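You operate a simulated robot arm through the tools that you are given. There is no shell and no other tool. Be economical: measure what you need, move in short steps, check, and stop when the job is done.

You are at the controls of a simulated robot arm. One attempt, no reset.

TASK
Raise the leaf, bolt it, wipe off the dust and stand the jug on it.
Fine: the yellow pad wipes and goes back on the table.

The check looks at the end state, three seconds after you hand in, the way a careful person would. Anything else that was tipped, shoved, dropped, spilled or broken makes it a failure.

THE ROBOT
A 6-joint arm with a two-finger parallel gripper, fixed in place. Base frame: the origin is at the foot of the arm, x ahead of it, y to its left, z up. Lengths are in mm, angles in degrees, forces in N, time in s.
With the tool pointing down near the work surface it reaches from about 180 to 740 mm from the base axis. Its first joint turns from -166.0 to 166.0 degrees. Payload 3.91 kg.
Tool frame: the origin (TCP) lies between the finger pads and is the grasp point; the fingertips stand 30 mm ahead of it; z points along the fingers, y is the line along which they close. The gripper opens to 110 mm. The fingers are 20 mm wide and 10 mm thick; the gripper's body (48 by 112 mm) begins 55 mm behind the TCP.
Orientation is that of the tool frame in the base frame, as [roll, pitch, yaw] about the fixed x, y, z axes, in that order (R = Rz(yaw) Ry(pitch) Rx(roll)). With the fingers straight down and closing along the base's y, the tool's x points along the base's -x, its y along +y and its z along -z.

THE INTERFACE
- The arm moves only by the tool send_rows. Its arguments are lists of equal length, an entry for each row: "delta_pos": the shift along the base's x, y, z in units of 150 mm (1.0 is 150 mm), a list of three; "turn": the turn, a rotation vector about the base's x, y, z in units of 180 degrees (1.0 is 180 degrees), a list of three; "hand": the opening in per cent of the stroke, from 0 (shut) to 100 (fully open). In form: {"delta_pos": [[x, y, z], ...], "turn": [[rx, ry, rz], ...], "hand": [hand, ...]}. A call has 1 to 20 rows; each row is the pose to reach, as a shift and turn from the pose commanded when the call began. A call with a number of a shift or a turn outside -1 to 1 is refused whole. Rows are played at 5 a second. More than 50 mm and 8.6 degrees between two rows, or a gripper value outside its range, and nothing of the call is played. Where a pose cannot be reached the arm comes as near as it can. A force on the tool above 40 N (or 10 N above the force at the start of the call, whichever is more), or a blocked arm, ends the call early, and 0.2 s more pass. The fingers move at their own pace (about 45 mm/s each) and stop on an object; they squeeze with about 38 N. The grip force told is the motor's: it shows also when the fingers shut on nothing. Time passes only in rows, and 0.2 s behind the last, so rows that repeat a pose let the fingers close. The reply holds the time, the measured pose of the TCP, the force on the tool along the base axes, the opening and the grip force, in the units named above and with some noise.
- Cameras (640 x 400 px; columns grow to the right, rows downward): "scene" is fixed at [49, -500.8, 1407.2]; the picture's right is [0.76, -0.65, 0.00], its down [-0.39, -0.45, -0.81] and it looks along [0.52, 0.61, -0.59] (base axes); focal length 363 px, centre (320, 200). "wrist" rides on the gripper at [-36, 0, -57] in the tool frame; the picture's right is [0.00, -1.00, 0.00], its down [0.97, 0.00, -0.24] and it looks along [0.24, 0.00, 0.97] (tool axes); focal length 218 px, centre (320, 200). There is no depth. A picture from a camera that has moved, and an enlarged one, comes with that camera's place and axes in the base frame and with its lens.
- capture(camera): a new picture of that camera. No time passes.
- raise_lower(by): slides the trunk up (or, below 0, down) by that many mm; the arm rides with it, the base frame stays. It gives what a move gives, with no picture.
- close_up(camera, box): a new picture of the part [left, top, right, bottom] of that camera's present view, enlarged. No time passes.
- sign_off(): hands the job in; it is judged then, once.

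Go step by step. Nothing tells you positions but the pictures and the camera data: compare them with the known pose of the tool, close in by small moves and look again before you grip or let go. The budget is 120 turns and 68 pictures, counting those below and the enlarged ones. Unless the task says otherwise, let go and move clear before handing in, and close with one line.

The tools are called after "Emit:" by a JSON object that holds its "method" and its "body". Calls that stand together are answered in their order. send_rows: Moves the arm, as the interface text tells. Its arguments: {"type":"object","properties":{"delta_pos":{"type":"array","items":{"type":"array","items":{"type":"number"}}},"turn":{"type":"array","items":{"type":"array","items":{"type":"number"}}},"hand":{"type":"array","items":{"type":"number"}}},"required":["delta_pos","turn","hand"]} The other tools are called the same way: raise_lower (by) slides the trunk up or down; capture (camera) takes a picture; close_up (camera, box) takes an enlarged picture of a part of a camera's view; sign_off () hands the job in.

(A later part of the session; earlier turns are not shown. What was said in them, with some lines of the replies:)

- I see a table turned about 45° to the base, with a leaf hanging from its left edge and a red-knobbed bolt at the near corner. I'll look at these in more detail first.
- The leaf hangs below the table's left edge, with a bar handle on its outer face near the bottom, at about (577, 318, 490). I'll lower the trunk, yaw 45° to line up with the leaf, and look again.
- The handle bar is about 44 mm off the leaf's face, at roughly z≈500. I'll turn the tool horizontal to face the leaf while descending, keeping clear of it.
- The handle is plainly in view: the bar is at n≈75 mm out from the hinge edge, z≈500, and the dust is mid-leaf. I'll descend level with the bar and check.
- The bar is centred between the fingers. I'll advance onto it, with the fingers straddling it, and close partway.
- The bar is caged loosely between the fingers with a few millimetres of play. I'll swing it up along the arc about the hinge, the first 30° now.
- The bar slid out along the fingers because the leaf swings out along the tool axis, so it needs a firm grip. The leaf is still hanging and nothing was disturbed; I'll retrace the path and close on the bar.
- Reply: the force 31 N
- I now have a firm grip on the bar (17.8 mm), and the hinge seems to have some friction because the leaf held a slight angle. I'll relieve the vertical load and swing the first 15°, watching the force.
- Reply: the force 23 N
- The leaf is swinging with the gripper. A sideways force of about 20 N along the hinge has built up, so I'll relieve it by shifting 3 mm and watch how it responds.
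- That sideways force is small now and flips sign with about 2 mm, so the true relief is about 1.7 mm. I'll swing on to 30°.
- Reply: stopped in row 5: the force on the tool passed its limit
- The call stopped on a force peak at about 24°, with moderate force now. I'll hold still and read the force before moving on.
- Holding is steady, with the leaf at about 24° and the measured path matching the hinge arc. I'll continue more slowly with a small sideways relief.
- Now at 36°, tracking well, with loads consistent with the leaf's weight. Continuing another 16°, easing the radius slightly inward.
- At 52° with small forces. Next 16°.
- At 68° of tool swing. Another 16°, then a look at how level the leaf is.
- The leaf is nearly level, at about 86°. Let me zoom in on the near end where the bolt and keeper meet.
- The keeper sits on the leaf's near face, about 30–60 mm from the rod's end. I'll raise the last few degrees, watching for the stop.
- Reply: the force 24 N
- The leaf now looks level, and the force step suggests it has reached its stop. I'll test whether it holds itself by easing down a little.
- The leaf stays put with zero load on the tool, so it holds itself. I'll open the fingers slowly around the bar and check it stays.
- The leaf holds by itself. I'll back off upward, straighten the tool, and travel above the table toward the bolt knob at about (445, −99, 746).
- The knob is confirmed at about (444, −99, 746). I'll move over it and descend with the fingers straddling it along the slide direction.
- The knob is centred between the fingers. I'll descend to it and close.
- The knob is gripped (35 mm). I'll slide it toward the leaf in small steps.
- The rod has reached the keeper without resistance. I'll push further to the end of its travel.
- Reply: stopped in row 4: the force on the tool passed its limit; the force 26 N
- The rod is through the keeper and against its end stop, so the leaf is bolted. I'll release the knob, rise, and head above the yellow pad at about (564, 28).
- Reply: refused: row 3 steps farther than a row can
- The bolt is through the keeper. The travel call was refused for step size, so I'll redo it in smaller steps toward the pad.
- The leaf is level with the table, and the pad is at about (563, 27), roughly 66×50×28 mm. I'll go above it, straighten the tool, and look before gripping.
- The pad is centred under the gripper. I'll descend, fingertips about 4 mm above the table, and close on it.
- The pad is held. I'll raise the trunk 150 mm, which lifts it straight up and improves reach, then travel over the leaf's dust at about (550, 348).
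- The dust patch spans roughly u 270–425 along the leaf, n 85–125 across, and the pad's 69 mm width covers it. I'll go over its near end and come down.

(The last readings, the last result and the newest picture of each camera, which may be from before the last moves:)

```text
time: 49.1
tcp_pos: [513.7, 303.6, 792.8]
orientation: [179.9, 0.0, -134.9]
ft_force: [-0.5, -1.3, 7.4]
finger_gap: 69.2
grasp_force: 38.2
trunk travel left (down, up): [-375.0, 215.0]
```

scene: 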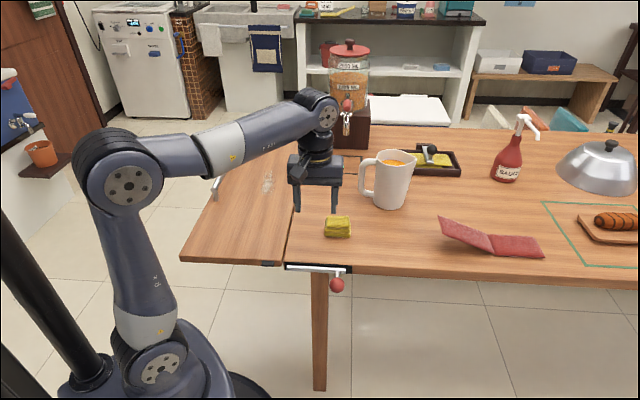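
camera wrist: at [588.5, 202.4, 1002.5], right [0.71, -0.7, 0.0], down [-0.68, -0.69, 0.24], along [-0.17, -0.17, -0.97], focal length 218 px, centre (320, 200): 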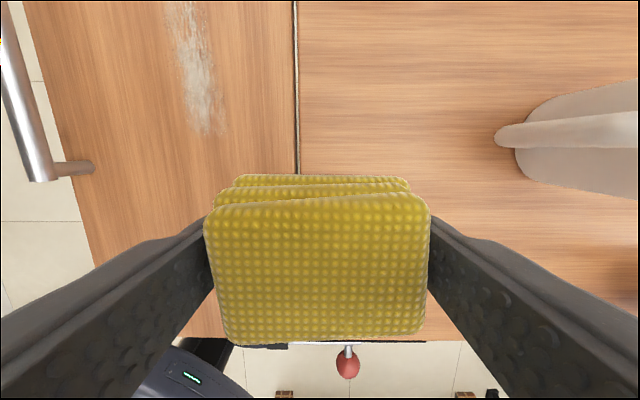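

Pad contact at about 7 N. Now wiping back and forth along the patch.

Emit:
{"method": "send_rows", "body": {"delta_pos": [[-0.085, -0.085, 0], [0, 0, 0], [0.095, 0.095, 0], [0.19, 0.19, 0], [0.285, 0.285, 0], [0.38, 0.38, 0], [0.475, 0.475, 0], [0.575, 0.575, 0], [0.55, 0.6, 0], [0.45, 0.5, 0], [0.35, 0.4, 0], [0.25, 0.3, 0], [0.15, 0.2, 0], [0.05, 0.1, 0], [-0.085, -0.04, 0]], "turn": [[0, 0, 0], [0, 0, 0], [0, 0, 0], [0, 0, 0], [0, 0, 0], [0, 0, 0], [0, 0, 0], [0, 0, 0], [0, 0, 0], [0, 0, 0], [0, 0, 0], [0, 0, 0], [0, 0, 0], [0, 0, 0], [0, 0, 0]], "hand": [45, 45, 45, 45, 45, 45, 45, 45, 45, 45, 45, 45, 45, 45, 45]}}

Emit:
{"method": "capture", "body": {"camera": "wrist"}}

Emit:
{"method": "close_up", "body": {"camera": "scene", "box": [180, 130, 340, 270]}}

```text
time: 52.3
tcp_pos: [499.5, 295.9, 793.6]
orientation: [179.9, -0.1, -134.7]
ft_force: [0.4, -0.9, 9.7]
finger_gap: 69.1
grasp_force: 38.0
trunk travel left (down, up): [-375.0, 215.0]
```

```text
35 pictures are left
camera wrist: at [524.4, 322.8, 850.7], right [0.71, -0.7, 0.0], down [-0.68, -0.69, 0.24], along [-0.17, -0.17, -0.97], focal length 218 px, centre (320, 200)
```

wrist: 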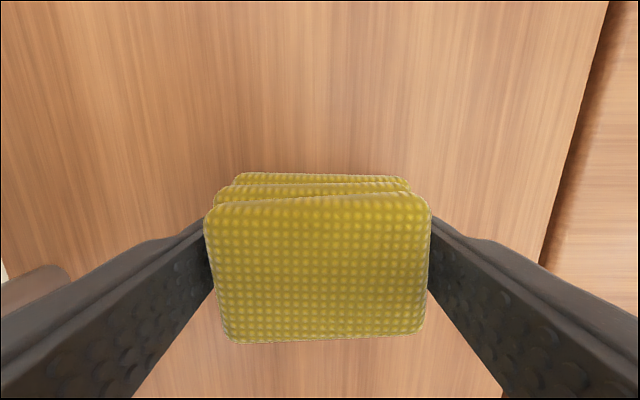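

```text
2.86 times, centred on (260, 200) of scene
camera zoom: at [49.0, -500.8, 1407.2], right [0.76, -0.65, 0.0], down [-0.39, -0.45, -0.81], along [0.52, 0.61, -0.59], focal length 1038 px, centre (491, 200)
```

zoom: 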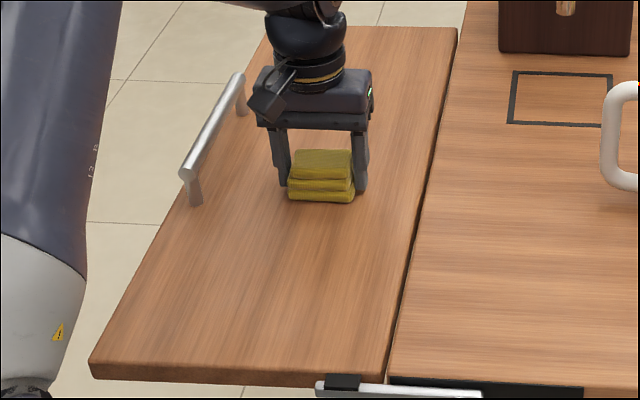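

The dust appears gone. One more pass, offset slightly toward the hinge side, then lift and inspect.

Emit:
{"method": "send_rows", "body": {"delta_pos": [[0.061, -0.061, 0], [0.15, 0.03, 0], [0.25, 0.13, 0], [0.35, 0.23, 0], [0.45, 0.33, 0], [0.55, 0.43, 0], [0.65, 0.53, 0], [0.71, 0.59, 0], [0.65, 0.6, 0], [0.55, 0.5, 0], [0.45, 0.4, 0], [0.35, 0.3, 0], [0.25, 0.2, 0], [0.15, 0.1, 0], [0.02, 0, 0], [0.02, 0, 0.2], [0, -0.1, 0.45], [0, -0.3, 0.7], [0, -0.55, 0.9], [0, -0.8, 1.0]], "turn": [[0, 0, 0], [0, 0, 0], [0, 0, 0], [0, 0, 0], [0, 0, 0], [0, 0, 0], [0, 0, 0], [0, 0, 0], [0, 0, 0], [0, 0, 0], [0, 0, 0], [0, 0, 0], [0, 0, 0], [0, 0, 0], [0, 0, 0], [0, 0, 0], [0, 0, 0], [0, 0, 0], [0, 0, 0], [0, 0, 0]], "hand": [45, 45, 45, 45, 45, 45, 45, 45, 45, 45, 45, 45, 45, 45, 45, 45, 45, 45, 45, 45]}}

Emit:
{"method": "capture", "body": {"camera": "wrist"}}

Emit:
{"method": "close_up", "body": {"camera": "scene", "box": [180, 130, 340, 270]}}

```text
time: 56.5
tcp_pos: [498.8, 177.2, 943.8]
orientation: [179.9, -0.1, -134.9]
ft_force: [-0.8, -0.8, -1.4]
finger_gap: 69.2
grasp_force: 38.3
trunk travel left (down, up): [-375.0, 215.0]
```

```text
33 pictures are left
camera wrist: at [525.1, 202.9, 1000.5], right [0.71, -0.7, 0.0], down [-0.68, -0.69, 0.24], along [-0.17, -0.17, -0.97], focal length 218 px, centre (320, 200)
```

wrist: 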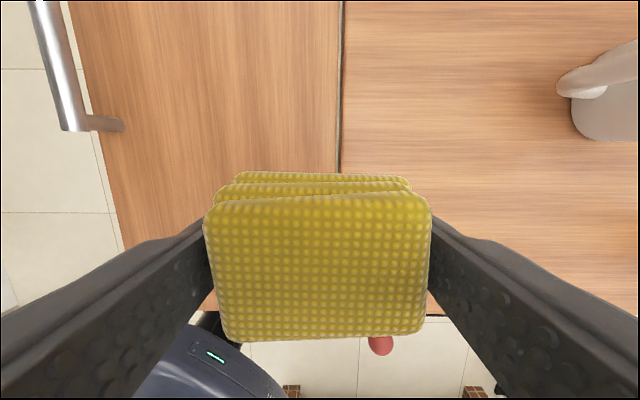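

```text
2.86 times, centred on (260, 200) of scene
camera zoom: at [49.0, -500.8, 1407.2], right [0.76, -0.65, 0.0], down [-0.39, -0.45, -0.81], along [0.52, 0.61, -0.59], focal length 1038 px, centre (491, 200)
```

zoom: 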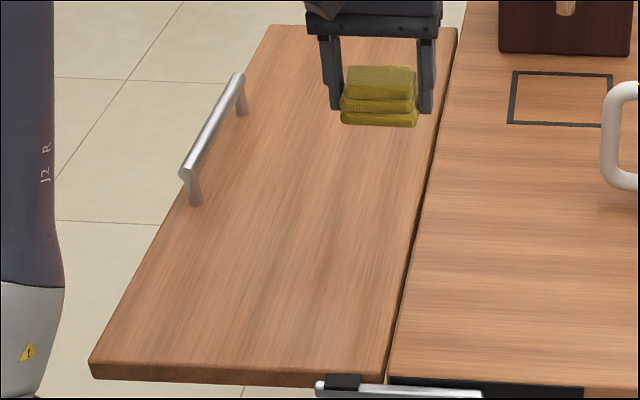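

The leaf looks clean. I'll take the pad back to where it stood on the table.

Emit:
{"method": "send_rows", "body": {"delta_pos": [[0.1, -0.25, 0], [0.2, -0.5, 0], [0.3, -0.75, 0], [0.424, -1.0, 0], [0.424, -1.0, -0.3], [0.424, -1.0, -0.6], [0.424, -1.0, -0.85], [0.424, -1.0, -0.95]], "turn": [[0, 0, 0], [0, 0, 0], [0, 0, 0], [0, 0, 0], [0, 0, 0], [0, 0, 0], [0, 0, 0], [0, 0, 0]], "hand": [45, 45, 45, 45, 45, 45, 45, 45]}}

Emit:
{"method": "send_rows", "body": {"delta_pos": [[0, 0, -0.015], [0, 0, -0.03], [0, 0, -0.045], [0, 0, -0.049]], "turn": [[0, 0, 0], [0, 0, 0], [0, 0, 0], [0, 0, 0]], "hand": [45, 45, 45, 45]}}

```text
time: 58.3
tcp_pos: [564.2, 26.2, 801.3]
orientation: [179.8, 0.0, -134.9]
ft_force: [-0.8, 0.4, -0.4]
finger_gap: 69.3
grasp_force: 38.3
trunk travel left (down, up): [-375.0, 215.0]
```

```text
time: 59.3
tcp_pos: [564.0, 27.3, 795.0]
orientation: [-180.0, 0.0, -134.8]
ft_force: [-1.3, -1.0, 12.8]
finger_gap: 69.2
grasp_force: 37.8
trunk travel left (down, up): [-375.0, 215.0]
```

The pad is on the table, with contact felt. I'll release it and rise, then look at the jug.

Emit:
{"method": "send_rows", "body": {"delta_pos": [[0, 0, 0], [0, 0, 0], [0, 0, 0.1], [0, 0, 0.35], [0, 0, 0.65], [0, 0, 0.95]], "turn": [[0, 0, 0], [0, 0, 0], [0, 0, 0], [0, 0, 0], [0, 0, 0], [0, 0, 0]], "hand": [70, 90, 90, 90, 90, 90]}}

Emit:
{"method": "capture", "body": {"camera": "wrist"}}

Emit:
{"method": "close_up", "body": {"camera": "scene", "box": [310, 120, 470, 240]}}

```text
time: 60.7
tcp_pos: [563.8, 28.7, 935.3]
orientation: [179.9, 0.0, -134.9]
ft_force: [0.7, -0.6, 0.1]
finger_gap: 99.3
grasp_force: 0.0
trunk travel left (down, up): [-375.0, 215.0]
```

```text
31 pictures are left
camera wrist: at [588.9, 54.7, 993.0], right [0.71, -0.7, 0.0], down [-0.68, -0.69, 0.24], along [-0.17, -0.17, -0.97], focal length 218 px, centre (320, 200)
```

wrist: 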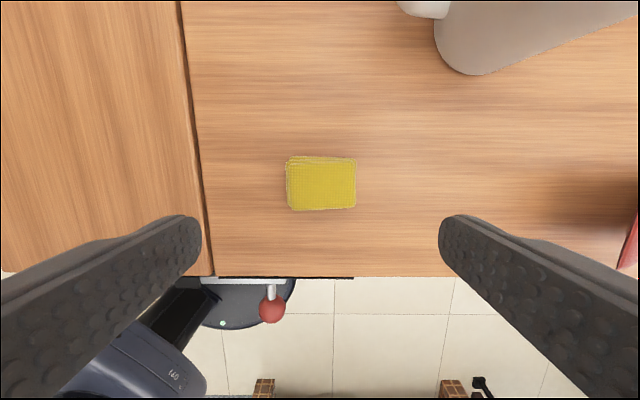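

```text
3.33 times, centred on (390, 180) of scene
camera zoom: at [49.0, -500.8, 1407.2], right [0.76, -0.65, 0.0], down [-0.39, -0.45, -0.81], along [0.52, 0.61, -0.59], focal length 1211 px, centre (87, 267)
```

zoom: 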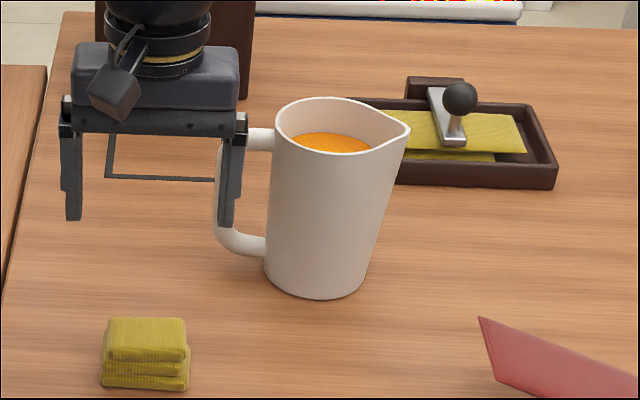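

The pad is back. The jug stands at about (766, 25), near the limit of reach for a straight-down tool, with its handle toward the leaf. I'll raise the trunk and yaw −90° so the fingers can take the body across, clear of the handle and spout.

Emit:
{"method": "raise_lower", "body": {"by": 150}}

Emit:
{"method": "send_rows", "body": {"delta_pos": [[0.04, 0, 0], [0.08, 0, 0], [0.12, 0, 0], [0.16, 0, 0], [0.2, 0, 0], [0.24, 0, 0], [0.28, 0, 0], [0.32, 0, 0], [0.36, 0, 0], [0.4, 0, 0], [0.44, 0, 0], [0.48, 0, 0]], "turn": [[0, 0, -0.0417], [0, 0, -0.0833], [0, 0, -0.125], [0, 0, -0.1667], [0, 0, -0.2083], [0, 0, -0.25], [0, 0, -0.2917], [0, 0, -0.3333], [0, 0, -0.375], [0, 0, -0.4167], [0, 0, -0.4583], [0, 0, -0.5]], "hand": [90, 90, 90, 90, 90, 90, 95, 100, 100, 100, 100, 100]}}

Emit:
{"method": "capture", "body": {"camera": "wrist"}}

Emit:
{"method": "capture", "body": {"camera": "scene"}}

```text
time: 62.4
tcp_pos: [564.6, 27.9, 1085.6]
orientation: [180.0, -0.1, -134.9]
ft_force: [-0.3, -0.6, 0.5]
finger_gap: 98.9
grasp_force: 0.1
trunk travel left (down, up): [-525.0, 65.0]
```

```text
time: 65.0
tcp_pos: [636.8, 26.9, 1084.8]
orientation: [179.9, -0.1, 135.1]
ft_force: [0.8, 0.0, -0.4]
finger_gap: 110.1
grasp_force: 0.1
trunk travel left (down, up): [-525.0, 65.0]
```

```text
29 pictures are left
camera wrist: at [661.4, 3.2, 1142.6], right [-0.71, -0.71, 0.0], down [-0.69, 0.68, 0.24], along [-0.17, 0.17, -0.97], focal length 218 px, centre (320, 200)
```

wrist: 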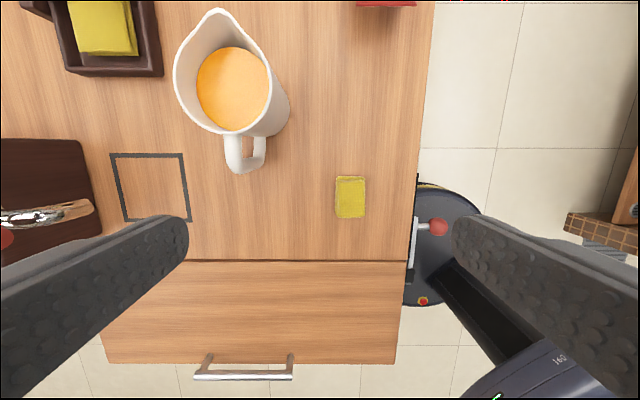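

```text
28 pictures are left
```

scene: 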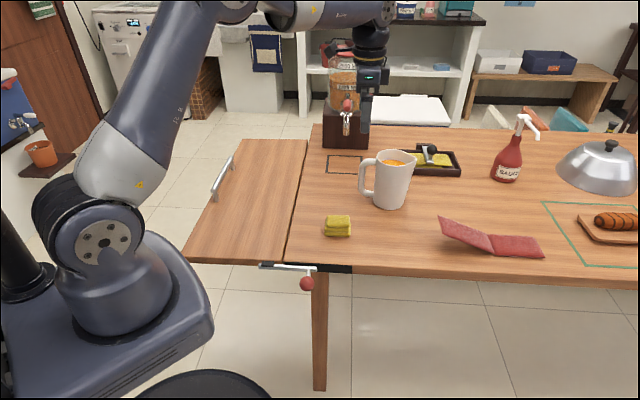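

The leaf is clean and the jug is clear in view: rim centre at about (768, 28), rim height about 908, about 92 mm across. I'll tilt the tool 25° outward for reach and come above the jug.

Emit:
{"method": "send_rows", "body": {"delta_pos": [[0.18, 0, -0.05], [0.36, 0, -0.1], [0.54, 0, -0.2], [0.72, 0.005, -0.3], [0.879, 0.011, -0.4], [0.879, 0.011, -0.4]], "turn": [[-0.0196, -0.0196, 0], [-0.0393, -0.0393, 0], [-0.0589, -0.0589, 0], [-0.0786, -0.0786, 0], [-0.0982, -0.0982, 0], [-0.0982, -0.0982, 0]], "hand": [100, 100, 100, 100, 100, 100]}}

Emit:
{"method": "capture", "body": {"camera": "wrist"}}

Emit:
{"method": "close_up", "body": {"camera": "scene", "box": [310, 60, 470, 220]}}

```text
time: 66.4
tcp_pos: [768.5, 30.4, 1026.0]
orientation: [179.9, 25.1, 135.3]
ft_force: [-0.6, -0.1, 0.3]
finger_gap: 110.1
grasp_force: 0.1
trunk travel left (down, up): [-525.0, 65.0]
```

```text
27 pictures are left
camera wrist: at [774.0, 25.1, 1092.6], right [-0.7, -0.71, 0.0], down [-0.7, 0.69, -0.19], along [0.14, -0.13, -0.98], focal length 218 px, centre (320, 200)
```

wrist: 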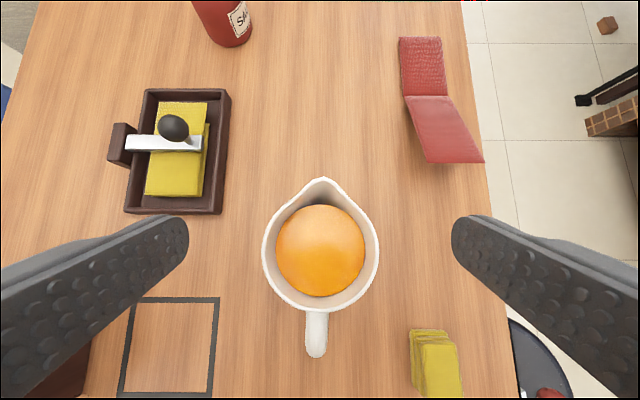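

```text
2.50 times, centred on (390, 140) of scene
camera zoom: at [49.0, -500.8, 1407.2], right [0.76, -0.65, 0.0], down [-0.39, -0.45, -0.81], along [0.52, 0.61, -0.59], focal length 908 px, centre (145, 350)
```

zoom: 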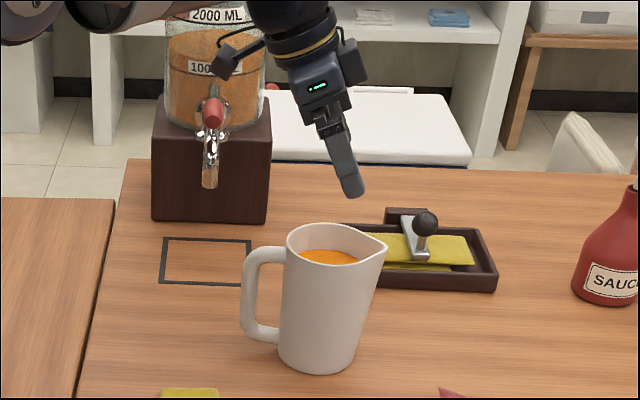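

The gripper is over the jug with the rim centred between the fingers. I'll descend to just above the rim and check clearance.

Emit:
{"method": "send_rows", "body": {"delta_pos": [[0, 0, -0.2], [0, 0, -0.4], [0.002, 0.002, -0.54], [0.002, 0.002, -0.54]], "turn": [[0, 0, 0], [0, 0, 0], [0, 0, 0], [0, 0, 0]], "hand": [100, 100, 100, 100]}}

Emit:
{"method": "capture", "body": {"camera": "wrist"}}

```text
time: 67.4
tcp_pos: [769.3, 31.8, 944.2]
orientation: [179.9, 24.9, 135.3]
ft_force: [-0.5, -0.4, -0.2]
finger_gap: 110.1
grasp_force: 0.0
trunk travel left (down, up): [-525.0, 65.0]
```

```text
25 pictures are left
camera wrist: at [774.2, 25.1, 1011.2], right [-0.7, -0.71, 0.0], down [-0.7, 0.69, -0.19], along [0.14, -0.13, -0.98], focal length 218 px, centre (320, 200)
```

wrist: 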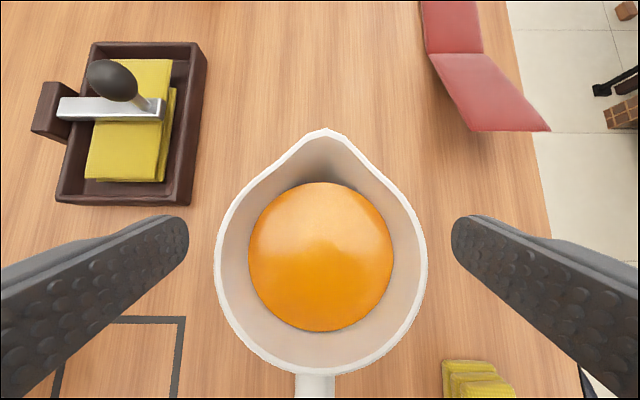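

The rim is centred with about 7 mm clear either side. I'll shift 3 mm toward the handle and descend with the fingers alongside the jug.

Emit:
{"method": "send_rows", "body": {"delta_pos": [[-0.014, 0.014, -0.05], [-0.014, 0.014, -0.14], [-0.014, 0.014, -0.23], [-0.014, 0.014, -0.32], [-0.014, 0.014, -0.395], [-0.014, 0.014, -0.395]], "turn": [[0, 0, 0], [0, 0, 0], [0, 0, 0], [0, 0, 0], [0, 0, 0], [0, 0, 0]], "hand": [100, 100, 100, 100, 100, 100]}}

Emit:
{"method": "capture", "body": {"camera": "wrist"}}

Emit:
{"method": "close_up", "body": {"camera": "scene", "box": [310, 90, 470, 230]}}

```text
time: 68.8
tcp_pos: [766.2, 32.9, 885.8]
orientation: [180.0, 24.9, 135.2]
ft_force: [-0.6, 0.3, -0.4]
finger_gap: 110.5
grasp_force: 0.0
trunk travel left (down, up): [-525.0, 65.0]
```

```text
24 pictures are left
camera wrist: at [772.1, 27.0, 952.2], right [-0.7, -0.71, 0.0], down [-0.7, 0.69, -0.19], along [0.14, -0.13, -0.98], focal length 218 px, centre (320, 200)
```

wrist: 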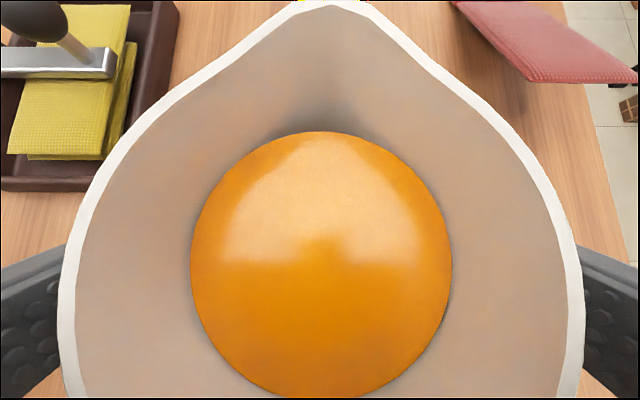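

```text
2.86 times, centred on (390, 160) of scene
camera zoom: at [49.0, -500.8, 1407.2], right [0.76, -0.65, 0.0], down [-0.39, -0.45, -0.81], along [0.52, 0.61, -0.59], focal length 1038 px, centre (120, 314)
```

zoom: 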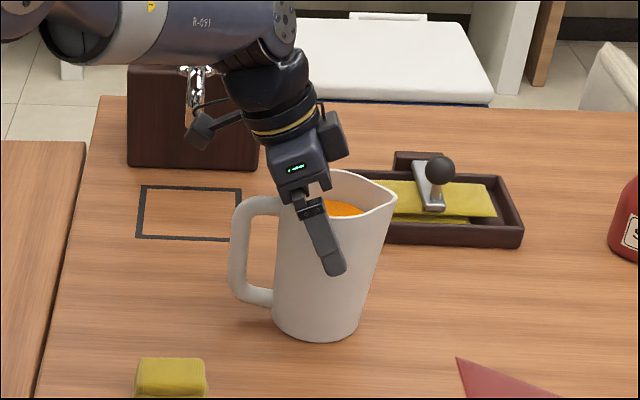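

The fingers straddle the jug cleanly. I'll close gently on the body.

Emit:
{"method": "send_rows", "body": {"delta_pos": [[0, 0, 0], [0, 0, 0], [0, 0, 0], [0, 0, 0], [0, 0, 0], [0, 0, 0]], "turn": [[0, 0, 0], [0, 0, 0], [0, 0, 0], [0, 0, 0], [0, 0, 0], [0, 0, 0]], "hand": [96, 92, 88, 84, 78, 70]}}

Emit:
{"method": "capture", "body": {"camera": "wrist"}}

```text
time: 70.2
tcp_pos: [766.5, 32.3, 884.7]
orientation: [-180.0, 24.9, 135.2]
ft_force: [-1.9, -2.7, 0.0]
finger_gap: 96.5
grasp_force: 38.1
trunk travel left (down, up): [-525.0, 65.0]
```

```text
22 pictures are left
camera wrist: at [771.9, 26.6, 952.4], right [-0.7, -0.71, 0.0], down [-0.7, 0.69, -0.19], along [0.14, -0.13, -0.98], focal length 218 px, centre (320, 200)
```

wrist: 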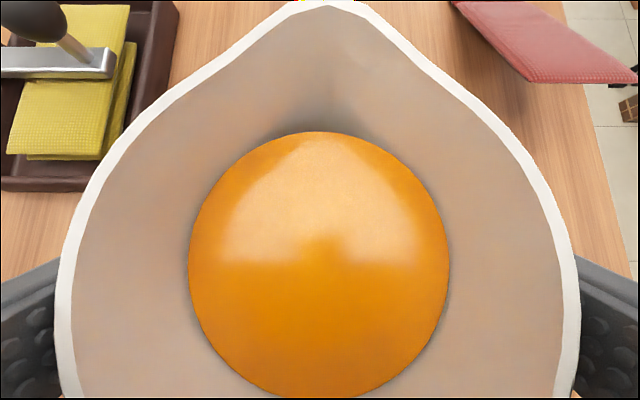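

The jug is gripped (96.5 mm). I'll lift slowly by 15 mm and check that it holds upright.

Emit:
{"method": "send_rows", "body": {"delta_pos": [[0, 0, 0.015], [0, 0, 0.035], [0, 0, 0.06], [0, 0, 0.08], [0, 0, 0.1], [0, 0, 0.1]], "turn": [[0, 0, 0], [0, 0, 0], [0, 0, 0], [0, 0, 0], [0, 0, 0], [0, 0, 0]], "hand": [60, 60, 60, 60, 60, 60]}}

Emit:
{"method": "capture", "body": {"camera": "wrist"}}

Emit:
{"method": "close_up", "body": {"camera": "scene", "box": [310, 90, 470, 230]}}

```text
time: 71.6
tcp_pos: [766.1, 33.7, 900.1]
orientation: [179.9, 24.9, 135.3]
ft_force: [0.9, 0.6, -7.7]
finger_gap: 96.3
grasp_force: 38.2
trunk travel left (down, up): [-525.0, 65.0]
```

```text
21 pictures are left
camera wrist: at [772.0, 27.3, 966.8], right [-0.7, -0.71, 0.0], down [-0.7, 0.69, -0.19], along [0.13, -0.13, -0.98], focal length 218 px, centre (320, 200)
```

wrist: 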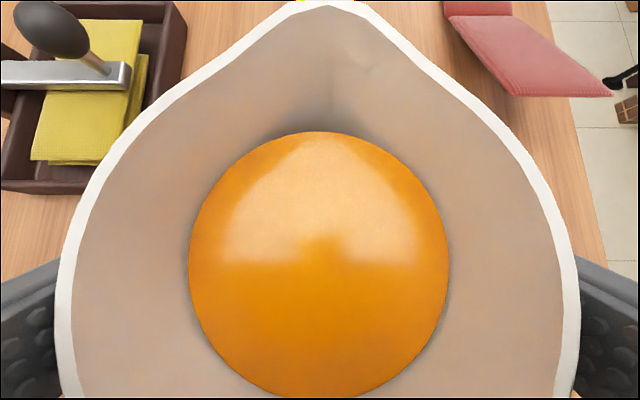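

```text
2.86 times, centred on (390, 160) of scene
camera zoom: at [49.0, -500.8, 1407.2], right [0.76, -0.65, 0.0], down [-0.39, -0.45, -0.81], along [0.52, 0.61, -0.59], focal length 1038 px, centre (120, 314)
```

zoom: 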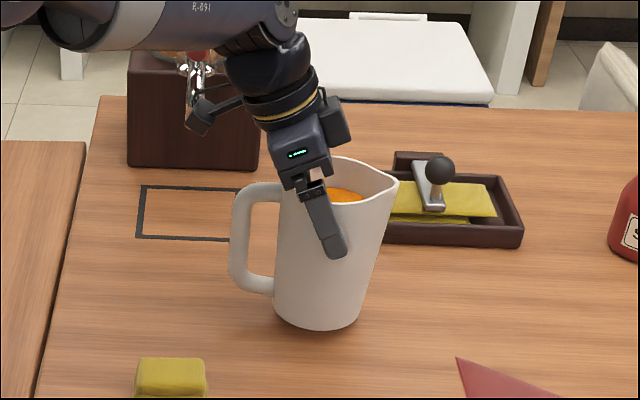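

The jug lifts cleanly and upright, weighing about 0.8 kg. I'll raise it further and carry it smoothly over to the leaf, keeping the orientation fixed.

Emit:
{"method": "send_rows", "body": {"delta_pos": [[0, 0, 0.03], [0, 0, 0.09], [0, 0, 0.17], [0, 0, 0.25], [0, 0, 0.31], [0, 0, 0.34], [0, 0, 0.35]], "turn": [[0, 0, 0], [0, 0, 0], [0, 0, 0], [0, 0, 0], [0, 0, 0], [0, 0, 0], [0, 0, 0]], "hand": [60, 60, 60, 60, 60, 60, 60]}}

Emit:
{"method": "send_rows", "body": {"delta_pos": [[-0.019, 0.019, 0], [-0.057, 0.057, 0], [-0.113, 0.113, 0], [-0.189, 0.189, 0], [-0.273, 0.273, 0], [-0.358, 0.358, 0], [-0.443, 0.443, 0], [-0.528, 0.528, 0], [-0.613, 0.613, 0], [-0.688, 0.688, 0], [-0.754, 0.754, 0], [-0.806, 0.806, 0], [-0.844, 0.844, 0], [-0.867, 0.867, 0], [-0.88, 0.88, 0]], "turn": [[0, 0, 0], [0, 0, 0], [0, 0, 0], [0, 0, 0], [0, 0, 0], [0, 0, 0], [0, 0, 0], [0, 0, 0], [0, 0, 0], [0, 0, 0], [0, 0, 0], [0, 0, 0], [0, 0, 0], [0, 0, 0], [0, 0, 0]], "hand": [60, 60, 60, 60, 60, 60, 60, 60, 60, 60, 60, 60, 60, 60, 60]}}

Emit:
{"method": "capture", "body": {"camera": "scene"}}

```text
time: 73.2
tcp_pos: [767.6, 33.3, 951.0]
orientation: [-179.9, 24.9, 135.3]
ft_force: [-0.6, 0.8, -7.7]
finger_gap: 96.4
grasp_force: 38.1
trunk travel left (down, up): [-525.0, 65.0]
```

```text
time: 76.4
tcp_pos: [634.9, 165.6, 952.1]
orientation: [-180.0, 24.9, 135.3]
ft_force: [-1.1, 0.8, -7.2]
finger_gap: 96.4
grasp_force: 37.9
trunk travel left (down, up): [-525.0, 65.0]
```

```text
19 pictures are left
```

scene: 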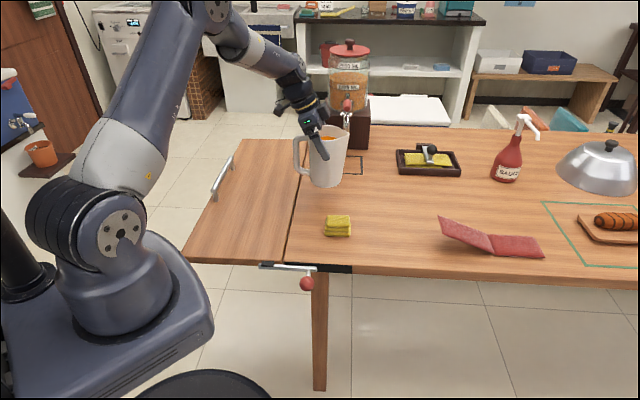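

The jug is travelling steadily; the second half now, onto the leaf.

Emit:
{"method": "send_rows", "body": {"delta_pos": [[-0.019, 0.019, 0], [-0.057, 0.057, 0], [-0.113, 0.113, 0], [-0.189, 0.189, 0], [-0.273, 0.273, 0], [-0.358, 0.358, 0], [-0.443, 0.443, 0], [-0.528, 0.528, 0], [-0.613, 0.613, 0], [-0.688, 0.688, 0], [-0.75, 0.75, 0], [-0.798, 0.798, 0], [-0.834, 0.834, 0], [-0.855, 0.855, 0], [-0.865, 0.865, 0]], "turn": [[0, 0, 0], [0, 0, 0], [0, 0, 0], [0, 0, 0], [0, 0, 0], [0, 0, 0], [0, 0, 0], [0, 0, 0], [0, 0, 0], [0, 0, 0], [0, 0, 0], [0, 0, 0], [0, 0, 0], [0, 0, 0], [0, 0, 0]], "hand": [60, 60, 60, 60, 60, 60, 60, 60, 60, 60, 60, 60, 60, 60, 60]}}

Emit:
{"method": "send_rows", "body": {"delta_pos": [[0, 0, -0.03], [0, 0, -0.09], [0, 0, -0.17], [0, 0, -0.25], [0, 0, -0.31], [0, 0, -0.34], [0, 0, -0.35]], "turn": [[0, 0, 0], [0, 0, 0], [0, 0, 0], [0, 0, 0], [0, 0, 0], [0, 0, 0], [0, 0, 0]], "hand": [60, 60, 60, 60, 60, 60, 60]}}

Emit:
{"method": "close_up", "body": {"camera": "scene", "box": [180, 100, 340, 270]}}

```text
time: 79.6
tcp_pos: [503.8, 294.7, 952.5]
orientation: [179.9, 25.0, 135.3]
ft_force: [-0.5, -0.7, -8.3]
finger_gap: 96.7
grasp_force: 37.6
trunk travel left (down, up): [-525.0, 65.0]
```

```text
time: 81.2
tcp_pos: [503.7, 294.0, 900.5]
orientation: [-180.0, 24.8, 135.3]
ft_force: [-0.7, -0.8, -6.6]
finger_gap: 96.3
grasp_force: 37.9
trunk travel left (down, up): [-525.0, 65.0]
```

```text
2.35 times, centred on (260, 185) of scene
camera zoom: at [49.0, -500.8, 1407.2], right [0.76, -0.65, 0.0], down [-0.39, -0.45, -0.81], along [0.52, 0.61, -0.59], focal length 855 px, centre (461, 235)
```

zoom: 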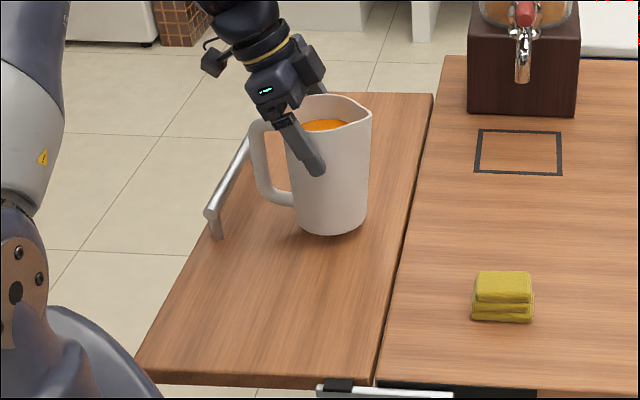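

The jug hovers about 15 mm over clean leaf, clear of the leaf's handle. I'll lower it gently to contact.

Emit:
{"method": "send_rows", "body": {"delta_pos": [[0, 0, -0.02], [0, 0, -0.04], [0, 0, -0.06], [0, 0, -0.08], [0, 0, -0.092], [0, 0, -0.1], [0, 0, -0.104]], "turn": [[0, 0, 0], [0, 0, 0], [0, 0, 0], [0, 0, 0], [0, 0, 0], [0, 0, 0], [0, 0, 0]], "hand": [60, 60, 60, 60, 60, 60, 60]}}

```text
time: 82.8
tcp_pos: [505.2, 295.3, 885.3]
orientation: [-179.9, 24.9, 135.4]
ft_force: [-0.2, -0.7, -7.7]
finger_gap: 96.5
grasp_force: 38.0
trunk travel left (down, up): [-525.0, 65.0]
```

Still carrying the full weight; a little lower in 1 mm steps.

Emit:
{"method": "send_rows", "body": {"delta_pos": [[0, 0, -0.006], [0, 0, -0.012], [0, 0, -0.018], [0, 0, -0.018]], "turn": [[0, 0, 0], [0, 0, 0], [0, 0, 0], [0, 0, 0]], "hand": [60, 60, 60, 60]}}

```text
time: 83.8
tcp_pos: [503.2, 293.7, 884.5]
orientation: [179.8, 24.9, 135.3]
ft_force: [-2.5, 0.6, 15.0]
finger_gap: 96.5
grasp_force: 38.4
trunk travel left (down, up): [-525.0, 65.0]
```

Contact made. I'll ease off slightly, open the fingers, and check before withdrawing.

Emit:
{"method": "send_rows", "body": {"delta_pos": [[0, 0, 0.008], [0, 0, 0.008], [0, 0, 0.008], [0, 0, 0.008], [0, 0, 0.008]], "turn": [[0, 0, 0], [0, 0, 0], [0, 0, 0], [0, 0, 0], [0, 0, 0]], "hand": [80, 88, 92, 97, 100]}}

Emit:
{"method": "capture", "body": {"camera": "wrist"}}

```text
time: 85.0
tcp_pos: [504.2, 294.8, 883.3]
orientation: [180.0, 24.9, 135.3]
ft_force: [-0.1, -0.7, 0.7]
finger_gap: 109.8
grasp_force: 0.0
trunk travel left (down, up): [-525.0, 65.0]
```

```text
17 pictures are left
camera wrist: at [509.9, 288.7, 950.1], right [-0.7, -0.71, 0.0], down [-0.7, 0.69, -0.19], along [0.14, -0.13, -0.98], focal length 218 px, centre (320, 200)
```

wrist: 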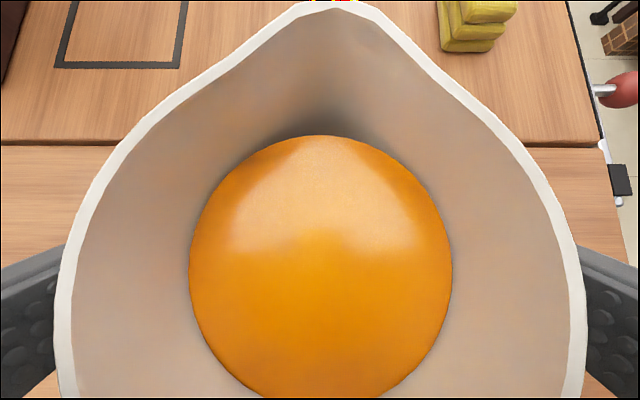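

The jug stands free and level. I'll rise straight up and inspect the whole scene.

Emit:
{"method": "send_rows", "body": {"delta_pos": [[0, 0, 0.1], [0, 0, 0.2], [0, 0, 0.35], [0, 0, 0.55], [0, 0, 0.8], [0, 0, 1.0]], "turn": [[0, 0, 0], [0, 0, 0], [0, 0, 0], [0, 0, 0], [0, 0, 0], [0, 0, 0]], "hand": [100, 100, 100, 100, 100, 100]}}

Emit:
{"method": "send_rows", "body": {"delta_pos": [[-0.2, -0.1, 0.1], [-0.4, -0.2, 0.2], [-0.6, -0.3, 0.3], [-0.8, -0.4, 0.3]], "turn": [[0, 0, 0], [0, 0, 0], [0, 0, 0], [0, 0, 0]], "hand": [100, 100, 100, 100]}}

Emit:
{"method": "capture", "body": {"camera": "scene"}}

Emit:
{"method": "close_up", "body": {"camera": "scene", "box": [180, 120, 360, 300]}}

Emit:
{"method": "capture", "body": {"camera": "wrist"}}

```text
time: 86.4
tcp_pos: [504.3, 294.5, 1033.9]
orientation: [-180.0, 24.8, 135.3]
ft_force: [0.7, -0.1, -0.6]
finger_gap: 110.1
grasp_force: 0.0
trunk travel left (down, up): [-525.0, 65.0]
```

```text
time: 87.4
tcp_pos: [383.9, 233.5, 1077.1]
orientation: [179.9, 25.0, 135.2]
ft_force: [-0.8, -0.1, 0.2]
finger_gap: 109.7
grasp_force: 0.0
trunk travel left (down, up): [-525.0, 65.0]
```

```text
16 pictures are left
```

scene: 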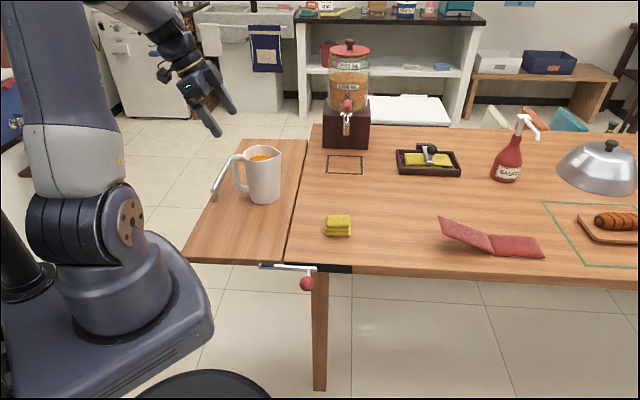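

```text
2.22 times, centred on (270, 210) of scene
camera zoom: at [49.0, -500.8, 1407.2], right [0.76, -0.65, 0.0], down [-0.39, -0.45, -0.81], along [0.52, 0.61, -0.59], focal length 808 px, centre (431, 178)
```

zoom: 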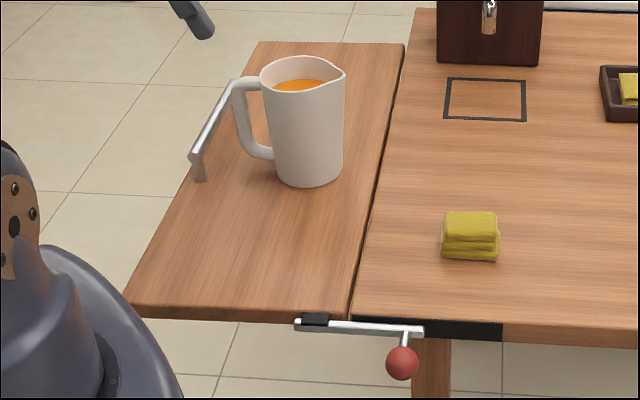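

```text
14 pictures are left
camera wrist: at [389.2, 227.6, 1145.2], right [-0.7, -0.71, 0.0], down [-0.7, 0.69, -0.19], along [0.14, -0.13, -0.98], focal length 218 px, centre (320, 200)
```

wrist: 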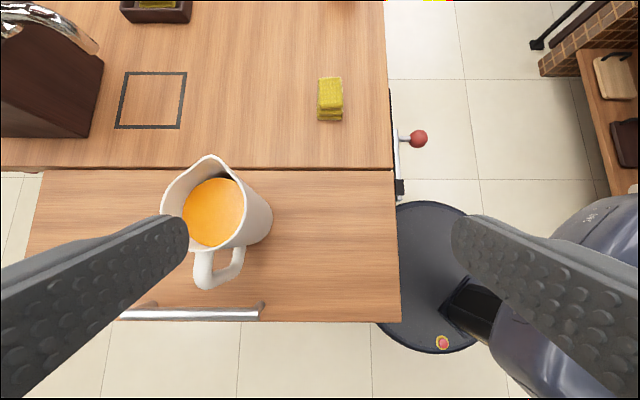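

The leaf is up and bolted, the dust is gone, the pad is back on the table, and the jug stands upright on the leaf with nothing else disturbed. The arm is clear, so I'm handing in.

Emit:
{"method": "sign_off", "body": {}}

```text
The job is handed in.
```

I raised and bolted the leaf, wiped off the dust, put the yellow pad back on the table and stood the jug upright on the leaf. I've handed the job in, and no result has come back yet.
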